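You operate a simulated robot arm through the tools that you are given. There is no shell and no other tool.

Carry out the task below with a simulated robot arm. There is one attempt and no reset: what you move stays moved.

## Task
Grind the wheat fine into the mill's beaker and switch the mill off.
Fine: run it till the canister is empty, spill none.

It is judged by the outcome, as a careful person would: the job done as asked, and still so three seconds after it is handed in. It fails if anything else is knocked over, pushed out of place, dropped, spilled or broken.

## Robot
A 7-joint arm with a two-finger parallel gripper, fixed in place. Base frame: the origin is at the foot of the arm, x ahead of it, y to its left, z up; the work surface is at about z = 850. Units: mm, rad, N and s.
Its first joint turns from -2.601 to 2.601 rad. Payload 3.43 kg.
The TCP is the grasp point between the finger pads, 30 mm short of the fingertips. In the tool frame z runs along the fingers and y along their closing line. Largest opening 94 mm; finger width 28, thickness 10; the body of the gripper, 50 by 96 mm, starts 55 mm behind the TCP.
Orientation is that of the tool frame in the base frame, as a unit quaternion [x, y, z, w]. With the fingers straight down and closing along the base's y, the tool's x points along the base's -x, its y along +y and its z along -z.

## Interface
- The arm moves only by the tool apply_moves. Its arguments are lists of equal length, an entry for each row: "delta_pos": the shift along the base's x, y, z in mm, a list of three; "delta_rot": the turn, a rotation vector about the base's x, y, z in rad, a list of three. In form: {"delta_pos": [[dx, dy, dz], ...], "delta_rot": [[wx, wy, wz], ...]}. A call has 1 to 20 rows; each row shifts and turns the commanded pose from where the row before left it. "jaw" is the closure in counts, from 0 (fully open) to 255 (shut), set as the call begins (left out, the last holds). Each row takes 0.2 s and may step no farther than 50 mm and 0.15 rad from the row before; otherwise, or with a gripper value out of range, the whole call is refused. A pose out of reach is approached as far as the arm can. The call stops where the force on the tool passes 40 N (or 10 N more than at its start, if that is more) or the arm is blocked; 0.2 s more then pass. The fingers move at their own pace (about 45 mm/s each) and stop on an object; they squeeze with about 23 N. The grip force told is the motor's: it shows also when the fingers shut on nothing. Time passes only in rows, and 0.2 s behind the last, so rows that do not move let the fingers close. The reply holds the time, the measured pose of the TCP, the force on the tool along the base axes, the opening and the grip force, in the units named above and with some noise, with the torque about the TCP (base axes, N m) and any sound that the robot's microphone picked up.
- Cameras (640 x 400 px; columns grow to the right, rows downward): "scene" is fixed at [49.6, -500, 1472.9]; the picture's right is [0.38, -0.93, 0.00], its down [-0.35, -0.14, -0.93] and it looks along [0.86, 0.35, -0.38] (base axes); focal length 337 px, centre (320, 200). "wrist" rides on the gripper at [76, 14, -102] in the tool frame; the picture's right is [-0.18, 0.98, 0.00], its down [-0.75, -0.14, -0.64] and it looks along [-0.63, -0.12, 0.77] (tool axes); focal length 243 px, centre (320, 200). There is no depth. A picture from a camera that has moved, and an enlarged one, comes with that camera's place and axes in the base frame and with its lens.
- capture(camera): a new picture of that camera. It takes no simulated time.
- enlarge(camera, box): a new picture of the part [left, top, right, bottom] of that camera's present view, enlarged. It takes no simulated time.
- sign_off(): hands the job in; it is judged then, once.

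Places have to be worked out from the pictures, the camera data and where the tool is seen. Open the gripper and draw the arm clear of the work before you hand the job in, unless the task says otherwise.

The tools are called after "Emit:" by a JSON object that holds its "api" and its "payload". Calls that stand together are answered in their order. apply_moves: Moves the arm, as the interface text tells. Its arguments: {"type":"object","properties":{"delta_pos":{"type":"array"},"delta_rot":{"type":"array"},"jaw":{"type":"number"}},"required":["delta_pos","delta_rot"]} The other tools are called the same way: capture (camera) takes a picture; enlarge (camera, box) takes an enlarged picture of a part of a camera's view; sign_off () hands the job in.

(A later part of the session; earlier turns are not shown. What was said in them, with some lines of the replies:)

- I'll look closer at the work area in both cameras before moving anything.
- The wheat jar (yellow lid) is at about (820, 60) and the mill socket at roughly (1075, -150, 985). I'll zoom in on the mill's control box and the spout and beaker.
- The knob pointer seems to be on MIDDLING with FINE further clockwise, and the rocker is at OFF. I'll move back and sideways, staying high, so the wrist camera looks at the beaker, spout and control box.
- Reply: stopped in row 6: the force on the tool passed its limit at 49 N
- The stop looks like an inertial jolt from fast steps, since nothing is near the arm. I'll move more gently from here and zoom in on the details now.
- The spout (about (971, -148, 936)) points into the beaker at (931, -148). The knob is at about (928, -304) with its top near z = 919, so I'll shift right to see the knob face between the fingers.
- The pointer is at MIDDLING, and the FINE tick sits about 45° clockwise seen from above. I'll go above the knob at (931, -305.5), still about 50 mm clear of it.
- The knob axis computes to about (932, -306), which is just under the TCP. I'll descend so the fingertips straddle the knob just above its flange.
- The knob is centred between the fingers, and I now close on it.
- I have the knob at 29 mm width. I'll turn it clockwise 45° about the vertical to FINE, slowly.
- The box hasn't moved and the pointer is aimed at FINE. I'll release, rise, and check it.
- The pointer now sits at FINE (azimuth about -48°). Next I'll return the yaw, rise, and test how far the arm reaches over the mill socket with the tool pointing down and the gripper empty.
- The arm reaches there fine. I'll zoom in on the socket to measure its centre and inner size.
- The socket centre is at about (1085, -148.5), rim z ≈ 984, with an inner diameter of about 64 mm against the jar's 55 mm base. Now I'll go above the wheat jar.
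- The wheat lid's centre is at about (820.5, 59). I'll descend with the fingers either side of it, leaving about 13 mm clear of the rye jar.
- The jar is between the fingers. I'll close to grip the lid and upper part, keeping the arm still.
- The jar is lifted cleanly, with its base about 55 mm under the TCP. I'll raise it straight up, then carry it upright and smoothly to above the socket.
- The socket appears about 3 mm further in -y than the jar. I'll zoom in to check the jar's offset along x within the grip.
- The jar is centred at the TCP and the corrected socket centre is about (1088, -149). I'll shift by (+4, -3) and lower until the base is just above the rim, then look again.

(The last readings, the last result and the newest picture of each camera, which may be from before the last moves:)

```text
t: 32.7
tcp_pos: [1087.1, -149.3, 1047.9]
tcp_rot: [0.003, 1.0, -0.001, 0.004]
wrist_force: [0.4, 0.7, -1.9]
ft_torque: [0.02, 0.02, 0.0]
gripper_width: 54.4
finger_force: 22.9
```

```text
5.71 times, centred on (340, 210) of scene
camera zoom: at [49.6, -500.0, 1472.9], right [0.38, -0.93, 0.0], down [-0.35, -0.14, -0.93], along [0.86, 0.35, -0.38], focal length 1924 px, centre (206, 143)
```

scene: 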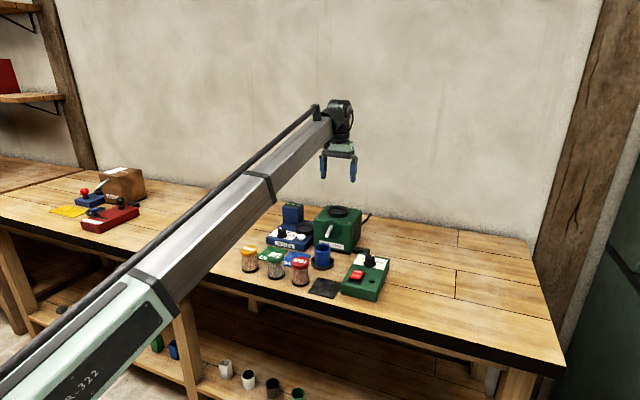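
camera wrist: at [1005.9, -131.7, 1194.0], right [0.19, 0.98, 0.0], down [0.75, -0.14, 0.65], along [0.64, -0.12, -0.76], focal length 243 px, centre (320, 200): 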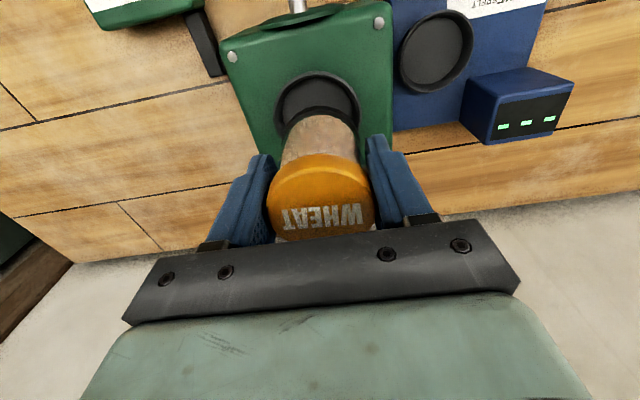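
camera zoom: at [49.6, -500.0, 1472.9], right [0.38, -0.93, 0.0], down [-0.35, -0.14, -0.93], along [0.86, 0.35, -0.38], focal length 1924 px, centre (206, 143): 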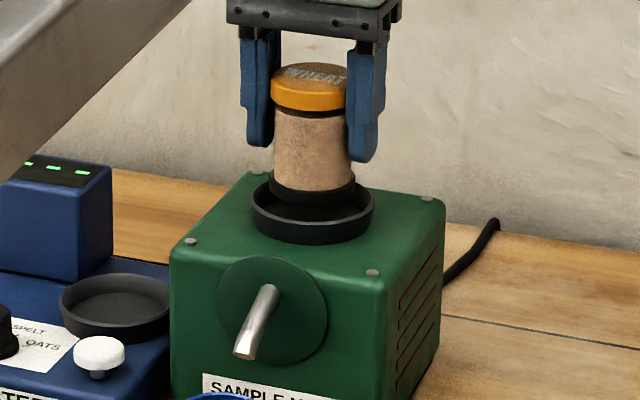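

Jar base and socket agree to within 1–2 mm in both views. I'll lower slowly into the socket in small steps and watch the force.

Emit:
{"api": "apply_moves", "payload": {"delta_pos": [[1, 0, -2], [0, 0, -2], [0, 0, -2], [0, 0, -2], [0, 0, -2], [0, 0, -2], [0, 0, 0]], "delta_rot": [[0, 0, 0], [0, 0, 0], [0, 0, 0], [0, 0, 0], [0, 0, 0], [0, 0, 0], [0, 0, 0]]}}

Emit:
{"api": "enlarge", "payload": {"camera": "scene", "box": [310, 175, 370, 245]}}

```text
t: 34.3
tcp_pos: [1088.8, -149.5, 1034.4]
tcp_rot: [0.002, 1.0, -0.002, 0.004]
wrist_force: [1.0, 1.0, -0.7]
ft_torque: [-0.02, -0.02, 0.0]
gripper_width: 54.8
finger_force: 22.3
```

```text
5.71 times, centred on (340, 210) of scene
camera zoom: at [49.6, -500.0, 1472.9], right [0.38, -0.93, 0.0], down [-0.35, -0.14, -0.93], along [0.86, 0.35, -0.38], focal length 1924 px, centre (206, 143)
```

zoom: 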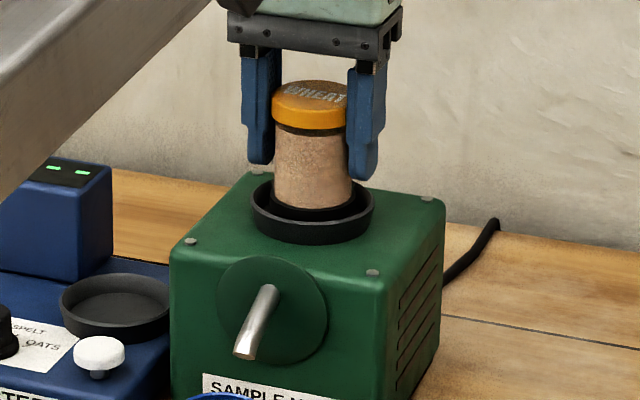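

The base is inside the rim with no side load. I'll continue down in 1 mm steps until it touches.

Emit:
{"api": "apply_moves", "payload": {"delta_pos": [[0, 0, -1], [0, 0, -1], [0, 0, -1], [0, 0, 0]], "delta_rot": [[0, 0, 0], [0, 0, 0], [0, 0, 0], [0, 0, 0]]}}

```text
t: 35.3
tcp_pos: [1089.5, -149.7, 1032.8]
tcp_rot: [0.003, 1.0, 0.0, 0.004]
wrist_force: [0.5, 1.3, -2.2]
ft_torque: [0.02, 0.02, -0.04]
gripper_width: 54.4
finger_force: 23.0
```

Emit:
{"api": "apply_moves", "payload": {"delta_pos": [[0, 0, -1], [0, 0, -1], [0, 0, -1], [0, 0, 0]], "delta_rot": [[0, 0, 0], [0, 0, 0], [0, 0, 0], [0, 0, 0]]}}

Emit:
{"api": "enlarge", "payload": {"camera": "scene", "box": [310, 175, 370, 245]}}

```text
t: 36.3
tcp_pos: [1089.3, -149.9, 1030.6]
tcp_rot: [0.002, 1.0, 0.0, 0.004]
wrist_force: [3.4, 1.6, 7.8]
ft_torque: [0.11, 0.1, 0.0]
gripper_width: 54.5
finger_force: 22.9
```

```text
5.71 times, centred on (340, 210) of scene
camera zoom: at [49.6, -500.0, 1472.9], right [0.38, -0.93, 0.0], down [-0.35, -0.14, -0.93], along [0.86, 0.35, -0.38], focal length 1924 px, centre (206, 143)
```

zoom: 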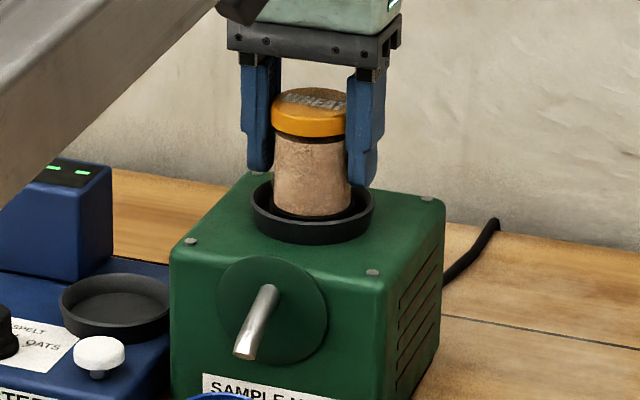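

The jar is down on the socket floor (about 10 N). I'll release and rise straight up.

Emit:
{"api": "apply_moves", "payload": {"delta_pos": [[0, 0, 0.5], [0, 0, 0], [0, 0, 0], [0, 0, 0], [0, 0, 0], [0, 0, 6], [0, 0, 12], [0, 0, 18], [0, 0, 20], [0, 0, 20], [0, 0, 16], [0, 0, 8]], "delta_rot": [[0, 0, 0], [0, 0, 0], [0, 0, 0], [0, 0, 0], [0, 0, 0], [0, 0, 0], [0, 0, 0], [0, 0, 0], [0, 0, 0], [0, 0, 0], [0, 0, 0], [0, 0, 0]], "jaw": 0}}

Emit:
{"api": "capture", "payload": {"camera": "wrist"}}

Emit:
{"api": "enlarge", "payload": {"camera": "scene", "box": [300, 175, 400, 305]}}

```text
t: 38.9
tcp_pos: [1088.9, -149.5, 1130.6]
tcp_rot: [0.003, 1.0, -0.001, 0.003]
wrist_force: [0.1, 0.4, 0.1]
ft_torque: [-0.01, -0.03, 0.03]
gripper_width: 93.8
finger_force: 0.0
```

```text
taken
camera wrist: at [1010.3, -134.6, 1233.1], right [0.19, 0.98, 0.0], down [0.75, -0.14, 0.65], along [0.64, -0.12, -0.76], focal length 243 px, centre (320, 200)
```

wrist: 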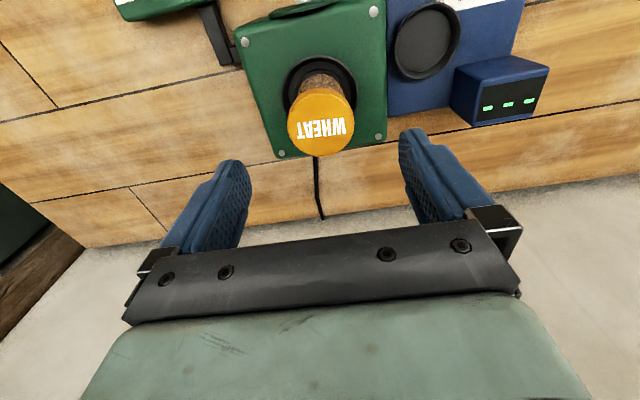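

```text
3.08 times, centred on (350, 240) of scene
camera zoom: at [49.6, -500.0, 1472.9], right [0.38, -0.93, 0.0], down [-0.35, -0.14, -0.93], along [0.86, 0.35, -0.38], focal length 1036 px, centre (228, 77)
```

zoom: 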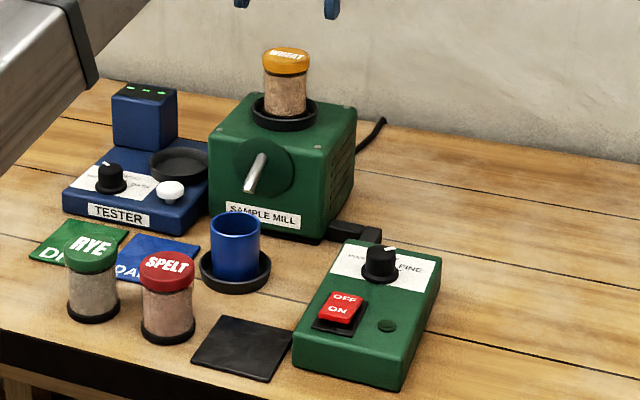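

The jar stands upright and centred in the socket. The rocker spans roughly x 827–879 at y ≈ -289, with ON on the near half. I'll close the fingers and move above the ON half.

Emit:
{"api": "apply_moves", "payload": {"delta_pos": [[-6, -3, 0], [-14, -8, 0], [-22, -12, 0], [-26, -15, 0], [-28, -16, 0], [-28, -16, 0], [-28, -16, 0], [-28, -15, 0], [-25, -14, -5], [-20, -11, -10], [-15, -8, -15], [-9, -4, -20], [-4, -2, -24], [0, 0, -26], [0, 0, -26], [0, 0, -20], [0, 0, -12], [0, 0, -6], [0, 0, 0]], "delta_rot": [[0, 0, 0], [0, 0, 0], [0, 0, 0], [0, 0, 0], [0, 0, 0], [0, 0, 0], [0, 0, 0], [0, 0, 0], [0, 0, 0], [0, 0, 0], [0, 0, 0], [0, 0, 0], [0, 0, 0], [0, 0, 0], [0, 0, 0], [0, 0, 0], [0, 0, 0], [0, 0, 0], [0, 0, 0]], "jaw": 255}}

Emit:
{"api": "capture", "payload": {"camera": "wrist"}}

Emit:
{"api": "enlarge", "payload": {"camera": "scene", "box": [300, 195, 420, 315]}}

```text
t: 42.9
tcp_pos: [835.8, -289.6, 965.2]
tcp_rot: [0.003, 1.0, -0.001, 0.003]
wrist_force: [0.1, 0.5, 0.2]
ft_torque: [-0.02, -0.03, -0.01]
gripper_width: 0.1
finger_force: 22.5
```

```text
taken
camera wrist: at [757.6, -274.3, 1068.5], right [0.19, 0.98, 0.0], down [0.75, -0.14, 0.65], along [0.64, -0.12, -0.76], focal length 243 px, centre (320, 200)
```

wrist: 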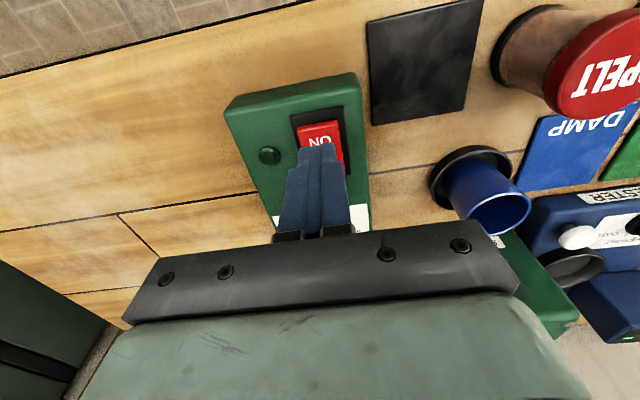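

```text
3.33 times, centred on (360, 255) of scene
camera zoom: at [49.6, -500.0, 1472.9], right [0.38, -0.93, 0.0], down [-0.35, -0.14, -0.93], along [0.86, 0.35, -0.38], focal length 1122 px, centre (187, 17)
```

zoom: 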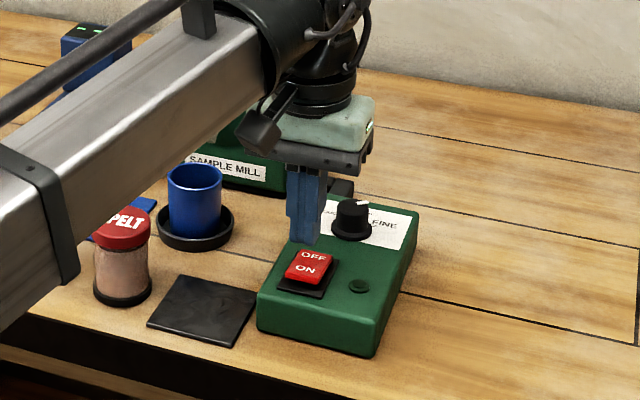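

The fingertips are above the ON half. I'll lower near it and then press gently while watching the force and listening for a sound.

Emit:
{"api": "apply_moves", "payload": {"delta_pos": [[0, 0, -5], [0, 0, -9], [0, 0, -7], [0, 0, -4], [0, 0, -2], [0, 0, 0]], "delta_rot": [[0, 0, 0], [0, 0, 0], [0, 0, 0], [0, 0, 0], [0, 0, 0], [0, 0, 0]]}}

Emit:
{"api": "enlarge", "payload": {"camera": "wrist", "box": [220, 60, 420, 240]}}

Emit:
{"api": "enlarge", "payload": {"camera": "scene", "box": [335, 245, 395, 305]}}

```text
t: 44.3
tcp_pos: [835.4, -289.6, 938.7]
tcp_rot: [0.003, 1.0, -0.001, 0.003]
wrist_force: [0.2, 0.7, -0.4]
ft_torque: [-0.01, 0.0, 0.02]
gripper_width: 0.0
finger_force: 23.1
```

```text
2.22 times, centred on (320, 150) of wrist
camera zoom: at [757.6, -274.4, 1042.0], right [0.19, 0.98, 0.0], down [0.75, -0.14, 0.65], along [0.64, -0.12, -0.76], focal length 539 px, centre (320, 311)
```

zoom: 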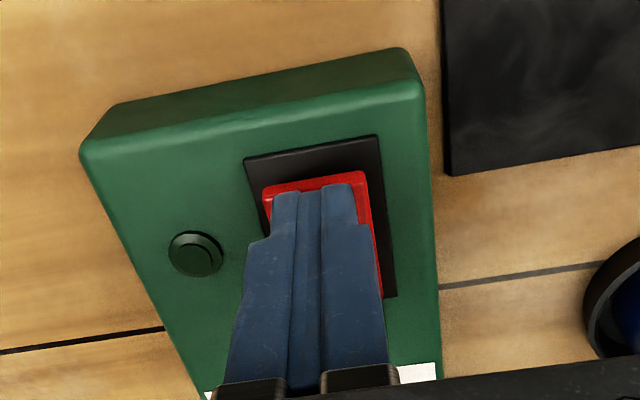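

```text
6.67 times, centred on (365, 275) of scene
camera zoom: at [49.6, -500.0, 1472.9], right [0.38, -0.93, 0.0], down [-0.35, -0.14, -0.93], along [0.86, 0.35, -0.38], focal length 2244 px, centre (20, -300)
```

zoom: 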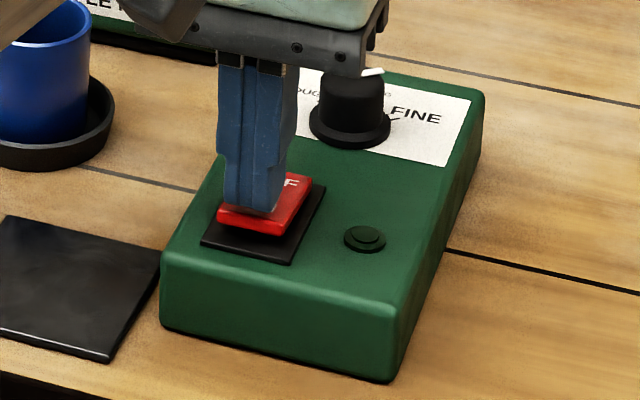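

The tips sit right over the ON half, almost touching. I'll press in small steps.

Emit:
{"api": "apply_moves", "payload": {"delta_pos": [[0, 0, -1.5], [0, 0, -1.5], [0, 0, -1.5], [0, 0, -1.5]], "delta_rot": [[0, 0, 0], [0, 0, 0], [0, 0, 0], [0, 0, 0]]}}

Emit:
{"api": "enlarge", "payload": {"camera": "scene", "box": [335, 245, 395, 305]}}

```text
t: 45.3
tcp_pos: [836.0, -290.0, 932.5]
tcp_rot: [0.001, 1.0, -0.001, 0.004]
wrist_force: [-0.6, 0.2, 0.4]
ft_torque: [0.0, -0.01, -0.01]
gripper_width: 0.0
finger_force: 23.0
```

```text
6.67 times, centred on (365, 275) of scene
camera zoom: at [49.6, -500.0, 1472.9], right [0.38, -0.93, 0.0], down [-0.35, -0.14, -0.93], along [0.86, 0.35, -0.38], focal length 2244 px, centre (20, -300)
```

zoom: 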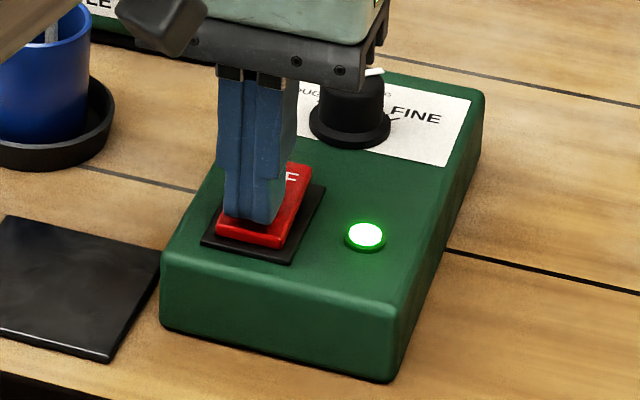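

The lamp is lit and a stream is falling into the beaker. I'll lift off and check the jar level and the pouring.

Emit:
{"api": "apply_moves", "payload": {"delta_pos": [[0, 0, 8], [10, 0, 16], [15, 0, 12]], "delta_rot": [[0, 0, 0], [0, 0, 0], [0, 0, 0]]}}

Emit:
{"api": "capture", "payload": {"camera": "wrist"}}

Emit:
{"api": "enlarge", "payload": {"camera": "scene", "box": [290, 175, 410, 305]}}

```text
t: 46.1
tcp_pos: [860.4, -289.8, 969.5]
tcp_rot: [0.002, 1.0, -0.001, 0.003]
wrist_force: [0.5, -0.1, -0.1]
ft_torque: [0.03, 0.0, 0.0]
gripper_width: 0.2
finger_force: 23.0
```

```text
taken
camera wrist: at [782.6, -275.1, 1071.6], right [0.19, 0.98, 0.0], down [0.75, -0.14, 0.65], along [0.64, -0.12, -0.76], focal length 243 px, centre (320, 200)
```

wrist: 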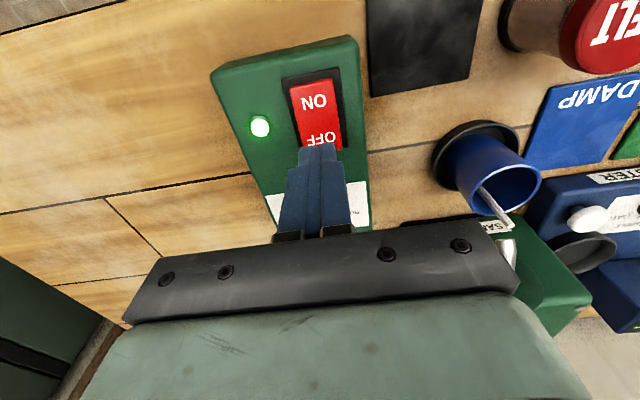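

```text
3.08 times, centred on (350, 240) of scene
camera zoom: at [49.6, -500.0, 1472.9], right [0.38, -0.93, 0.0], down [-0.35, -0.14, -0.93], along [0.86, 0.35, -0.38], focal length 1036 px, centre (228, 77)
```

zoom: 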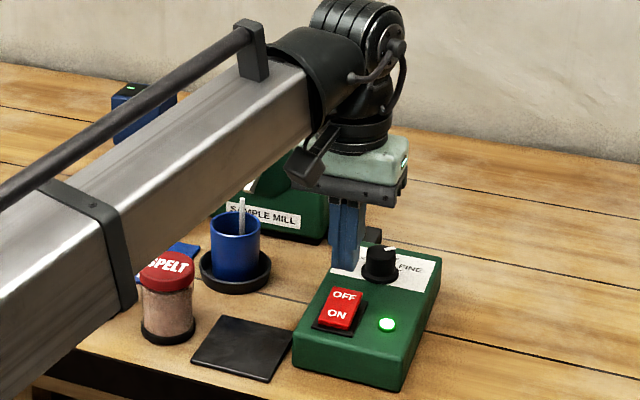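

The stream goes right into the beaker. I'll move to a spot where the wrist camera can see the jar's glass, to watch it empty.

Emit:
{"api": "apply_moves", "payload": {"delta_pos": [[6, 2, 14], [14, 6, 24], [16, 8, 28], [16, 8, 30], [16, 8, 28], [12, 6, 22], [8, 2, 12]], "delta_rot": [[0, 0, 0], [0, 0, 0], [0, 0, 0], [0, 0, 0], [0, 0, 0], [0, 0, 0], [0, 0, 0]]}}

Emit:
{"api": "capture", "payload": {"camera": "wrist"}}

Emit:
{"api": "capture", "payload": {"camera": "scene"}}

```text
t: 47.7
tcp_pos: [949.4, -248.8, 1126.7]
tcp_rot: [0.003, 1.0, -0.001, 0.003]
wrist_force: [0.0, 0.3, 0.4]
ft_torque: [-0.01, -0.01, -0.03]
gripper_width: 0.0
finger_force: 23.3
```

```text
taken
camera wrist: at [870.5, -234.4, 1229.5], right [0.19, 0.98, 0.0], down [0.75, -0.14, 0.65], along [0.64, -0.12, -0.76], focal length 243 px, centre (320, 200)
```

wrist: 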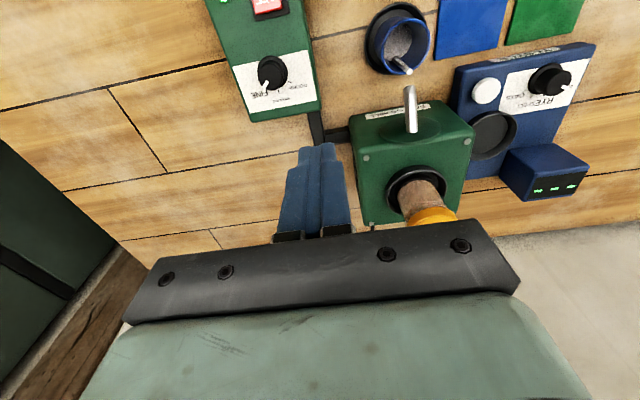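

```text
taken
```

scene: 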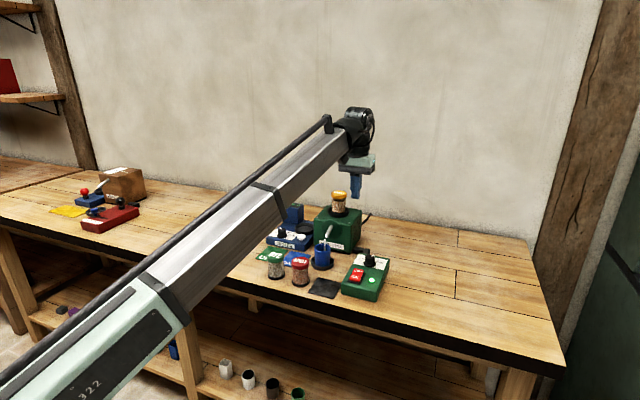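

Both views are clear here. I'll zoom in on the jar and beaker.

Emit:
{"api": "enlarge", "payload": {"camera": "scene", "box": [300, 180, 360, 275]}}

Emit:
{"api": "enlarge", "payload": {"camera": "wrist", "box": [340, 0, 480, 230]}}

```text
4.21 times, centred on (330, 228) of scene
camera zoom: at [49.6, -500.0, 1472.9], right [0.38, -0.93, 0.0], down [-0.35, -0.14, -0.93], along [0.86, 0.35, -0.38], focal length 1418 px, centre (278, 84)
```

zoom: 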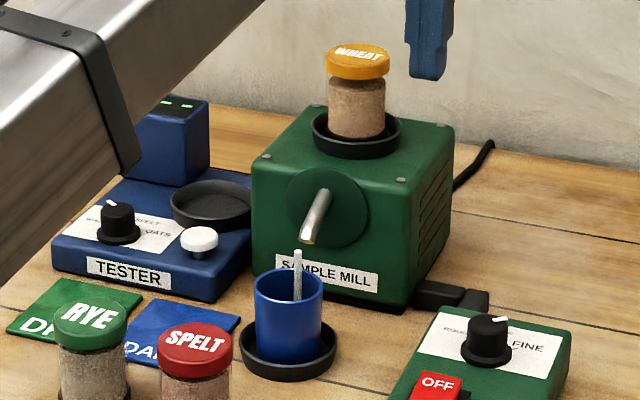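

```text
1.74 times, centred on (410, 115) of wrist
camera zoom: at [870.5, -234.4, 1229.5], right [0.19, 0.98, 0.0], down [0.75, -0.14, 0.65], along [0.64, -0.12, -0.76], focal length 422 px, centre (164, 348)
```

zoom: 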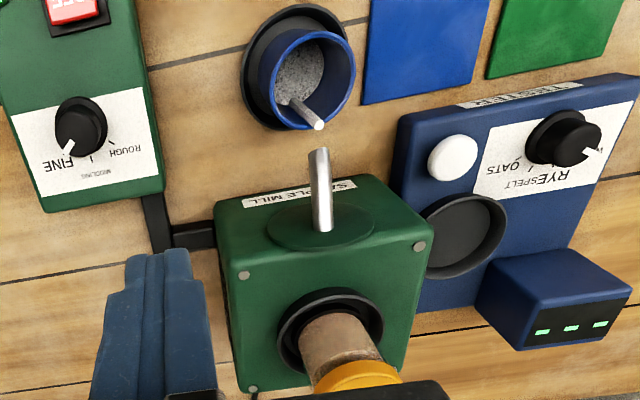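

The flour level is rising in the beaker, and the jar is still nearly full. I'll wait here and check at intervals.

Emit:
{"api": "apply_moves", "payload": {"delta_pos": [[0, 0, 0], [0, 0, 0], [0, 0, 0], [0, 0, 0], [0, 0, 0], [0, 0, 0], [0, 0, 0], [0, 0, 0], [0, 0, 0], [0, 0, 0]], "delta_rot": [[0, 0, 0], [0, 0, 0], [0, 0, 0], [0, 0, 0], [0, 0, 0], [0, 0, 0], [0, 0, 0], [0, 0, 0], [0, 0, 0], [0, 0, 0]]}}

Emit:
{"api": "enlarge", "payload": {"camera": "scene", "box": [300, 180, 360, 275]}}

Emit:
{"api": "enlarge", "payload": {"camera": "wrist", "box": [340, 0, 480, 230]}}

```text
t: 49.9
tcp_pos: [948.7, -249.4, 1126.9]
tcp_rot: [0.002, 1.0, -0.001, 0.003]
wrist_force: [-0.2, -0.2, 0.1]
ft_torque: [0.01, -0.03, 0.01]
gripper_width: 0.0
finger_force: 23.6
```

```text
4.21 times, centred on (330, 228) of scene
camera zoom: at [49.6, -500.0, 1472.9], right [0.38, -0.93, 0.0], down [-0.35, -0.14, -0.93], along [0.86, 0.35, -0.38], focal length 1418 px, centre (278, 84)
```

zoom: 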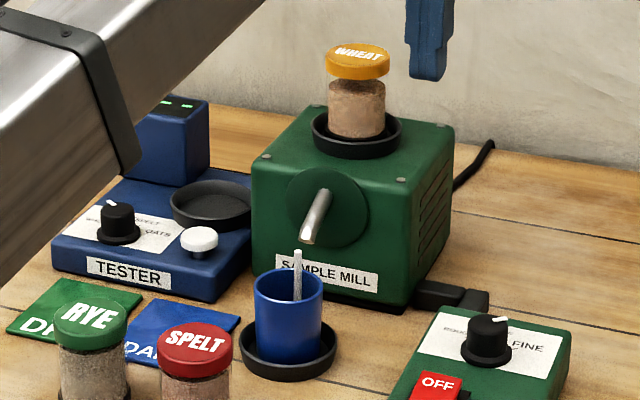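

```text
1.74 times, centred on (410, 115) of wrist
camera zoom: at [870.2, -234.6, 1229.2], right [0.19, 0.98, 0.0], down [0.75, -0.14, 0.65], along [0.64, -0.12, -0.76], focal length 422 px, centre (164, 348)
```

zoom: 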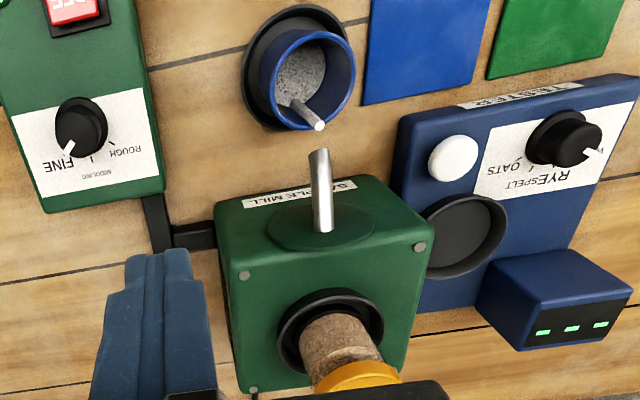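

The jar's grain level is dropping. I'll wait another 4 s.

Emit:
{"api": "apply_moves", "payload": {"delta_pos": [[0, 0, 0], [0, 0, 0], [0, 0, 0], [0, 0, 0], [0, 0, 0], [0, 0, 0], [0, 0, 0], [0, 0, 0], [0, 0, 0], [0, 0, 0], [0, 0, 0], [0, 0, 0], [0, 0, 0], [0, 0, 0], [0, 0, 0], [0, 0, 0], [0, 0, 0], [0, 0, 0], [0, 0, 0]], "delta_rot": [[0, 0, 0], [0, 0, 0], [0, 0, 0], [0, 0, 0], [0, 0, 0], [0, 0, 0], [0, 0, 0], [0, 0, 0], [0, 0, 0], [0, 0, 0], [0, 0, 0], [0, 0, 0], [0, 0, 0], [0, 0, 0], [0, 0, 0], [0, 0, 0], [0, 0, 0], [0, 0, 0], [0, 0, 0]]}}

Emit:
{"api": "enlarge", "payload": {"camera": "scene", "box": [320, 180, 360, 230]}}

Emit:
{"api": "enlarge", "payload": {"camera": "wrist", "box": [340, 0, 480, 230]}}

```text
t: 53.9
tcp_pos: [948.1, -249.2, 1127.1]
tcp_rot: [0.003, 1.0, -0.001, 0.003]
wrist_force: [0.0, 0.1, -0.4]
ft_torque: [0.03, -0.01, 0.0]
gripper_width: 0.0
finger_force: 22.9
```

```text
8.00 times, centred on (340, 205) of scene
camera zoom: at [49.6, -500.0, 1472.9], right [0.38, -0.93, 0.0], down [-0.35, -0.14, -0.93], along [0.86, 0.35, -0.38], focal length 2693 px, centre (160, 160)
```

zoom: 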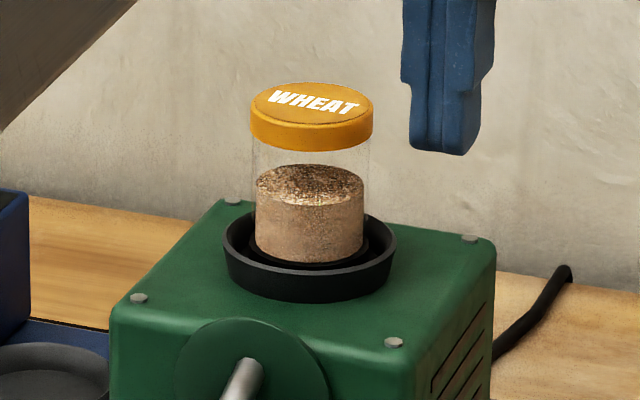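

```text
1.74 times, centred on (410, 115) of wrist
camera zoom: at [870.2, -234.6, 1229.1], right [0.19, 0.98, 0.0], down [0.75, -0.14, 0.65], along [0.64, -0.12, -0.76], focal length 422 px, centre (164, 348)
```

zoom: 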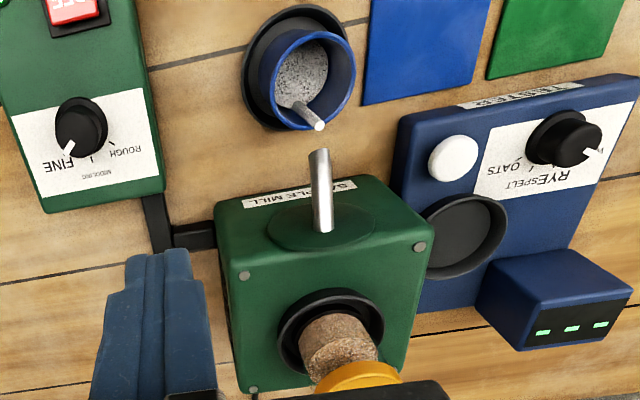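

About 60% is left in the jar after roughly 8.5 s. I'll keep waiting.

Emit:
{"api": "apply_moves", "payload": {"delta_pos": [[0, 0, 0], [0, 0, 0], [0, 0, 0], [0, 0, 0], [0, 0, 0], [0, 0, 0], [0, 0, 0], [0, 0, 0], [0, 0, 0], [0, 0, 0], [0, 0, 0], [0, 0, 0], [0, 0, 0], [0, 0, 0], [0, 0, 0], [0, 0, 0], [0, 0, 0], [0, 0, 0], [0, 0, 0], [0, 0, 0]], "delta_rot": [[0, 0, 0], [0, 0, 0], [0, 0, 0], [0, 0, 0], [0, 0, 0], [0, 0, 0], [0, 0, 0], [0, 0, 0], [0, 0, 0], [0, 0, 0], [0, 0, 0], [0, 0, 0], [0, 0, 0], [0, 0, 0], [0, 0, 0], [0, 0, 0], [0, 0, 0], [0, 0, 0], [0, 0, 0], [0, 0, 0]]}}

Emit:
{"api": "enlarge", "payload": {"camera": "scene", "box": [320, 180, 360, 230]}}

Emit:
{"api": "enlarge", "payload": {"camera": "wrist", "box": [340, 0, 480, 230]}}

```text
t: 58.1
tcp_pos: [949.0, -250.9, 1126.9]
tcp_rot: [0.002, 1.0, -0.001, 0.003]
wrist_force: [0.3, 0.1, 0.2]
ft_torque: [0.0, 0.01, -0.01]
gripper_width: 0.0
finger_force: 22.5
```

```text
8.00 times, centred on (340, 205) of scene
camera zoom: at [49.6, -500.0, 1472.9], right [0.38, -0.93, 0.0], down [-0.35, -0.14, -0.93], along [0.86, 0.35, -0.38], focal length 2693 px, centre (160, 160)
```

zoom: 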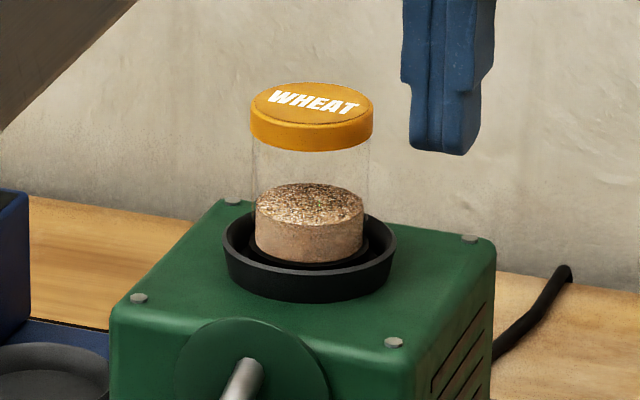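

```text
1.74 times, centred on (410, 115) of wrist
camera zoom: at [870.2, -234.6, 1229.2], right [0.19, 0.98, 0.0], down [0.75, -0.14, 0.65], along [0.64, -0.12, -0.76], focal length 422 px, centre (164, 348)
```

zoom: 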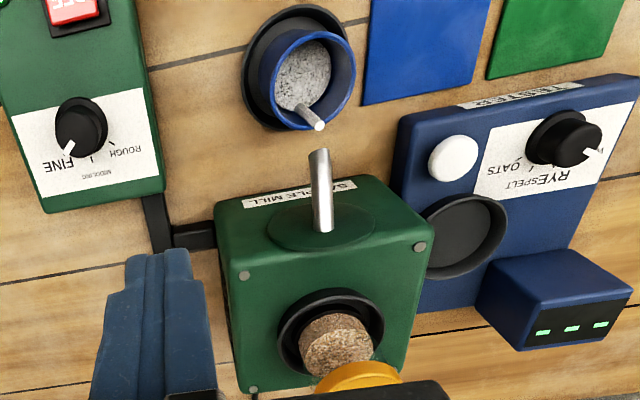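

The level falls about 17 px per 4 s with about 40 px to go, so roughly 10 s more. I'll wait two more spells.

Emit:
{"api": "apply_moves", "payload": {"delta_pos": [[0, 0, 0], [0, 0, 0], [0, 0, 0], [0, 0, 0], [0, 0, 0], [0, 0, 0], [0, 0, 0], [0, 0, 0], [0, 0, 0], [0, 0, 0], [0, 0, 0], [0, 0, 0], [0, 0, 0], [0, 0, 0], [0, 0, 0], [0, 0, 0], [0, 0, 0], [0, 0, 0], [0, 0, 0], [0, 0, 0]], "delta_rot": [[0, 0, 0], [0, 0, 0], [0, 0, 0], [0, 0, 0], [0, 0, 0], [0, 0, 0], [0, 0, 0], [0, 0, 0], [0, 0, 0], [0, 0, 0], [0, 0, 0], [0, 0, 0], [0, 0, 0], [0, 0, 0], [0, 0, 0], [0, 0, 0], [0, 0, 0], [0, 0, 0], [0, 0, 0], [0, 0, 0]]}}

Emit:
{"api": "enlarge", "payload": {"camera": "scene", "box": [300, 180, 360, 275]}}

Emit:
{"api": "apply_moves", "payload": {"delta_pos": [[0, 0, 0], [0, 0, 0], [0, 0, 0], [0, 0, 0], [0, 0, 0], [0, 0, 0], [0, 0, 0], [0, 0, 0], [0, 0, 0], [0, 0, 0], [0, 0, 0], [0, 0, 0], [0, 0, 0], [0, 0, 0], [0, 0, 0], [0, 0, 0]], "delta_rot": [[0, 0, 0], [0, 0, 0], [0, 0, 0], [0, 0, 0], [0, 0, 0], [0, 0, 0], [0, 0, 0], [0, 0, 0], [0, 0, 0], [0, 0, 0], [0, 0, 0], [0, 0, 0], [0, 0, 0], [0, 0, 0], [0, 0, 0], [0, 0, 0]]}}

Emit:
{"api": "enlarge", "payload": {"camera": "scene", "box": [320, 180, 360, 230]}}

Emit:
{"api": "enlarge", "payload": {"camera": "wrist", "box": [340, 0, 480, 230]}}

```text
t: 62.3
tcp_pos: [948.0, -249.2, 1126.6]
tcp_rot: [0.003, 1.0, -0.001, 0.004]
wrist_force: [0.5, 0.2, 0.3]
ft_torque: [-0.03, 0.02, 0.02]
gripper_width: 0.0
finger_force: 22.8
```

```text
4.21 times, centred on (330, 228) of scene
camera zoom: at [49.6, -500.0, 1472.9], right [0.38, -0.93, 0.0], down [-0.35, -0.14, -0.93], along [0.86, 0.35, -0.38], focal length 1418 px, centre (278, 84)
```

zoom: 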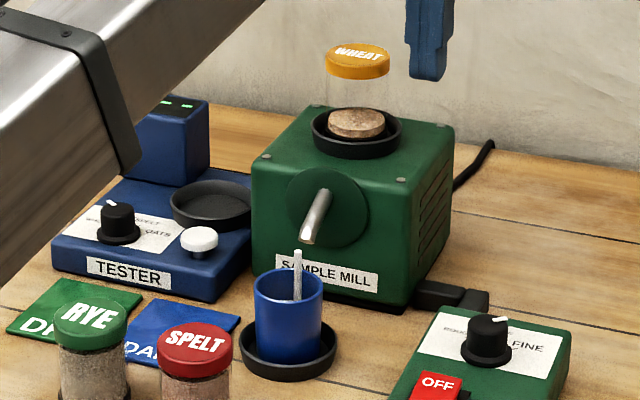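

```text
t: 65.7
tcp_pos: [947.7, -249.4, 1126.4]
tcp_rot: [0.003, 1.0, -0.001, 0.003]
wrist_force: [0.0, 1.4, 0.2]
ft_torque: [0.0, -0.01, 0.0]
gripper_width: 0.0
finger_force: 23.2
```

```text
8.00 times, centred on (340, 205) of scene
camera zoom: at [49.6, -500.0, 1472.9], right [0.38, -0.93, 0.0], down [-0.35, -0.14, -0.93], along [0.86, 0.35, -0.38], focal length 2693 px, centre (160, 160)
```

zoom: 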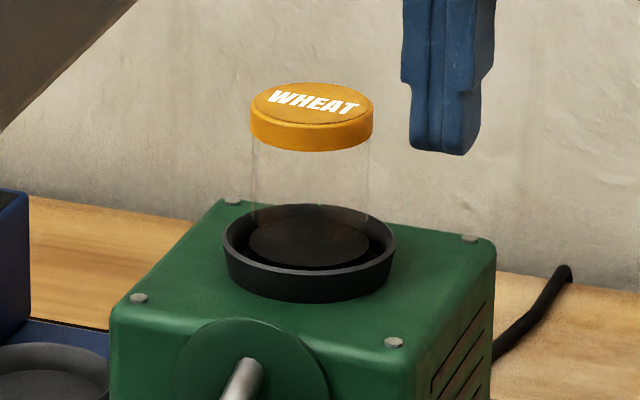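

```text
1.74 times, centred on (410, 115) of wrist
camera zoom: at [870.2, -234.6, 1229.2], right [0.19, 0.98, 0.0], down [0.75, -0.14, 0.65], along [0.64, -0.12, -0.76], focal length 422 px, centre (164, 348)
```

zoom: 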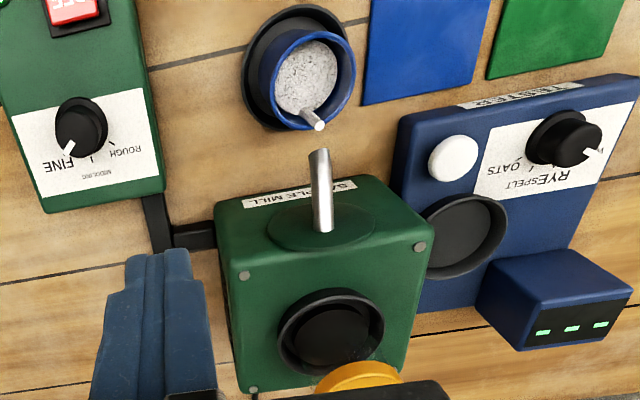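

The jar looks empty, but the stream is still running out. I'll go and hover above the OFF half, then check that the stream has ended before pressing.

Emit:
{"api": "apply_moves", "payload": {"delta_pos": [[-8, -4, -4], [-16, -8, -8], [-20, -10, -14], [-18, -10, -20], [-12, -6, -24], [-5, -2, -26], [0, 0, -26], [0, 0, -22], [0, 0, -16], [0, 0, -12], [0, 0, -6], [0, 0, 0]], "delta_rot": [[0, 0, 0], [0, 0, 0], [0, 0, 0], [0, 0, 0], [0, 0, 0], [0, 0, 0], [0, 0, 0], [0, 0, 0], [0, 0, 0], [0, 0, 0], [0, 0, 0], [0, 0, 0]]}}

Emit:
{"api": "capture", "payload": {"camera": "wrist"}}

Emit:
{"api": "enlarge", "payload": {"camera": "scene", "box": [300, 215, 400, 305]}}

```text
t: 68.3
tcp_pos: [868.9, -289.4, 949.3]
tcp_rot: [0.002, 1.0, -0.001, 0.004]
wrist_force: [-0.1, -0.4, 0.3]
ft_torque: [-0.01, 0.03, 0.0]
gripper_width: 0.0
finger_force: 22.9
```

```text
taken
camera wrist: at [791.3, -274.3, 1051.8], right [0.19, 0.98, 0.0], down [0.75, -0.14, 0.65], along [0.64, -0.12, -0.76], focal length 243 px, centre (320, 200)
```

wrist: 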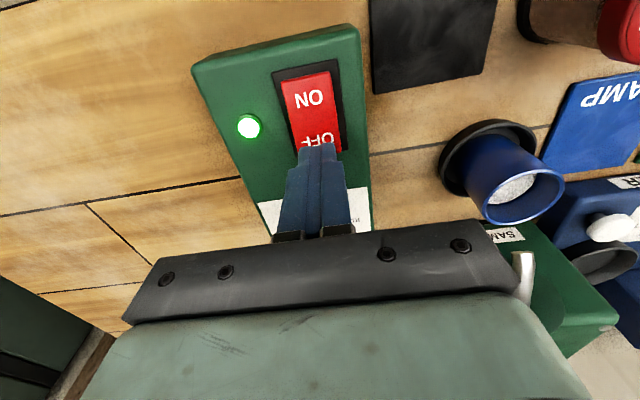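

```text
4.44 times, centred on (350, 260) of scene
camera zoom: at [49.6, -500.0, 1472.9], right [0.38, -0.93, 0.0], down [-0.35, -0.14, -0.93], along [0.86, 0.35, -0.38], focal length 1496 px, centre (187, -67)
```

zoom: 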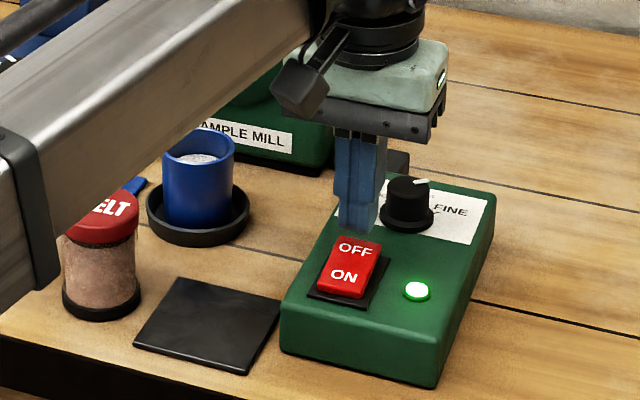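

The stream has ended and the lamp is still on. I'll press the OFF half gently.

Emit:
{"api": "apply_moves", "payload": {"delta_pos": [[0, 0, -4], [0, 0, -5], [0, 0, -3], [0, 0, -1.5], [0, 0, -1.5], [0, 0, -1.5], [0, 0, 0]], "delta_rot": [[0, 0, 0], [0, 0, 0], [0, 0, 0], [0, 0, 0], [0, 0, 0], [0, 0, 0], [0, 0, 0]]}}

Emit:
{"api": "enlarge", "payload": {"camera": "scene", "box": [335, 245, 395, 305]}}

```text
t: 69.9
tcp_pos: [869.3, -289.5, 933.0]
tcp_rot: [0.002, 1.0, -0.001, 0.003]
wrist_force: [3.1, -0.6, 7.1]
ft_torque: [-0.02, 0.03, 0.02]
gripper_width: 0.0
finger_force: 23.4
```

```text
6.67 times, centred on (365, 275) of scene
camera zoom: at [49.6, -500.0, 1472.9], right [0.38, -0.93, 0.0], down [-0.35, -0.14, -0.93], along [0.86, 0.35, -0.38], focal length 2244 px, centre (20, -300)
```

zoom: 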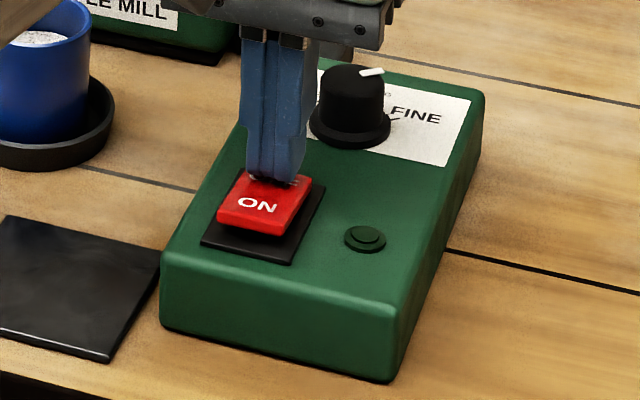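

The lamp is out, so the mill is off. I'll lift straight up, then back away and open the gripper at height.

Emit:
{"api": "apply_moves", "payload": {"delta_pos": [[0, 0, 5], [0, 0, 14], [0, 0, 20], [0, 0, 25], [0, 0, 28], [-5, 0, 28], [-8, 0, 28], [-10, 0, 25], [-8, 0, 18], [-4, 0, 8]], "delta_rot": [[0, 0, 0], [0, 0, 0], [0, 0, 0], [0, 0, 0], [0, 0, 0], [0, 0, 0], [0, 0, 0], [0, 0, 0], [0, 0, 0], [0, 0, 0]]}}

Emit:
{"api": "apply_moves", "payload": {"delta_pos": [[0, 6, 0], [2, 14, 0], [4, 22, 0], [6, 26, 0], [6, 28, 0], [6, 28, 0], [6, 28, 0], [5, 28, 0], [5, 26, 0], [4, 20, 0], [2, 12, 0], [0, 6, 0], [0, 0, 0]], "delta_rot": [[0, 0, 0], [0, 0, 0], [0, 0, 0], [0, 0, 0], [0, 0, 0], [0, 0, 0], [0, 0, 0], [0, 0, 0], [0, 0, 0], [0, 0, 0], [0, 0, 0], [0, 0, 0], [0, 0, 0]], "jaw": 0}}

Emit:
{"api": "capture", "payload": {"camera": "scene"}}

Emit:
{"api": "enlarge", "payload": {"camera": "scene", "box": [220, 180, 400, 305]}}

Emit:
{"api": "enlarge", "payload": {"camera": "scene", "box": [310, 235, 400, 305]}}

Emit:
{"api": "capture", "payload": {"camera": "wrist"}}

```text
t: 72.1
tcp_pos: [833.7, -290.6, 1132.2]
tcp_rot: [0.003, 1.0, -0.001, 0.003]
wrist_force: [0.1, -0.2, -0.2]
ft_torque: [0.0, -0.03, -0.01]
gripper_width: 0.0
finger_force: 23.3
```

```text
t: 74.9
tcp_pos: [880.0, -45.1, 1130.9]
tcp_rot: [0.002, 1.0, -0.001, 0.004]
wrist_force: [0.6, -0.9, 0.0]
ft_torque: [0.0, -0.04, 0.0]
gripper_width: 94.0
finger_force: 0.0
```

```text
taken
```

scene: 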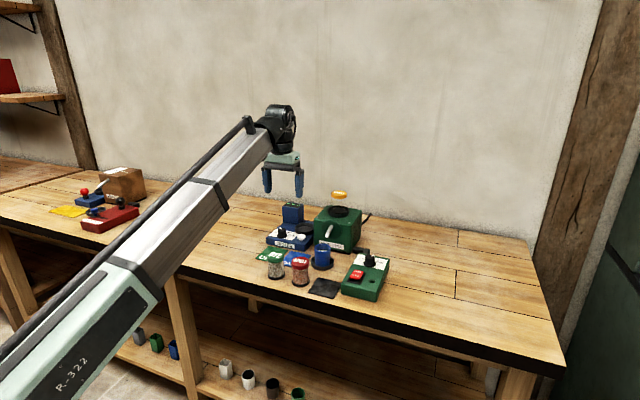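

```text
3.20 times, centred on (310, 242) of scene
camera zoom: at [49.6, -500.0, 1472.9], right [0.38, -0.93, 0.0], down [-0.35, -0.14, -0.93], along [0.86, 0.35, -0.38], focal length 1077 px, centre (352, 64)
```

zoom: 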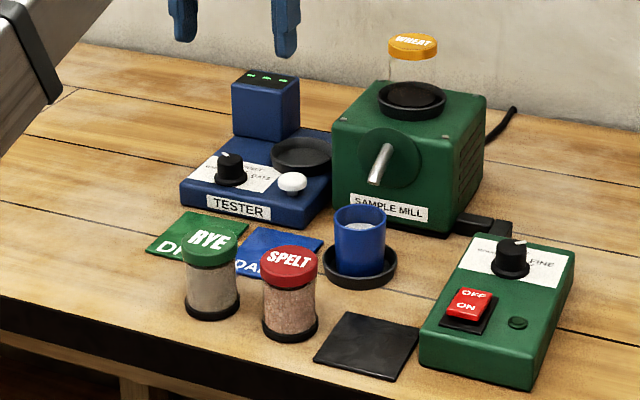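

```text
5.71 times, centred on (355, 270) of scene
camera zoom: at [49.6, -500.0, 1472.9], right [0.38, -0.93, 0.0], down [-0.35, -0.14, -0.93], along [0.86, 0.35, -0.38], focal length 1924 px, centre (120, -200)
```

zoom: 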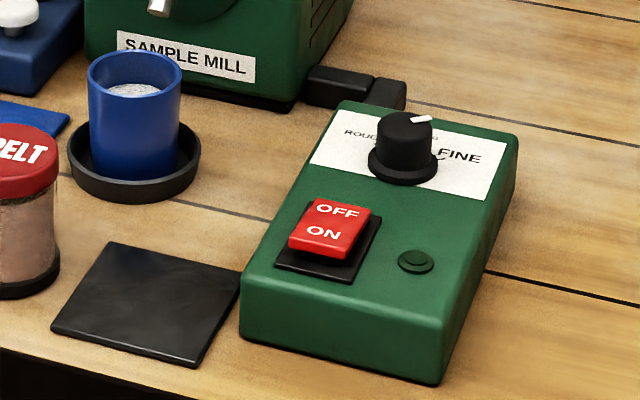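

```text
taken
camera wrist: at [802.1, -30.6, 1234.5], right [0.19, 0.98, 0.0], down [0.75, -0.14, 0.65], along [0.64, -0.12, -0.76], focal length 243 px, centre (320, 200)
```

wrist: 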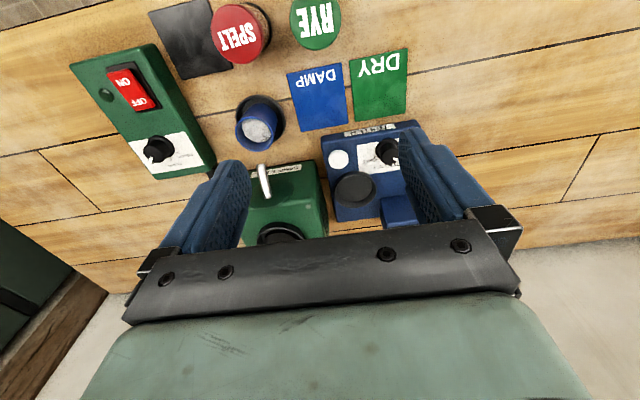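

The canister is empty, the flour is all in the beaker with none spilled, and the mill is off with its lamp out. The gripper is open and clear, so I'm handing in the job.

Emit:
{"api": "sign_off", "payload": {}}

```text
The job is handed in.
```

The wheat is ground fine into the mill's beaker, and the mill is switched off. I handed the job in.

- **Grinding:** I set the knob from MIDDLING to FINE, stood the wheat canister upright in the mill's socket and ran the mill. I switched it off once the canister looked empty and the stream had stopped.
- **Spills:** The stream ran into the beaker, and I saw no flour anywhere else in the final pictures.
- **Final state:** The mill's lamp is out, the gripper is open and the arm is clear of the work. The empty canister is still in the mill's socket, and everything else looked undisturbed.

The arm stopped once on a force limit during the first fast move. Nothing was near it in the pictures, so I put that down to the speed and moved more gently afterwards.
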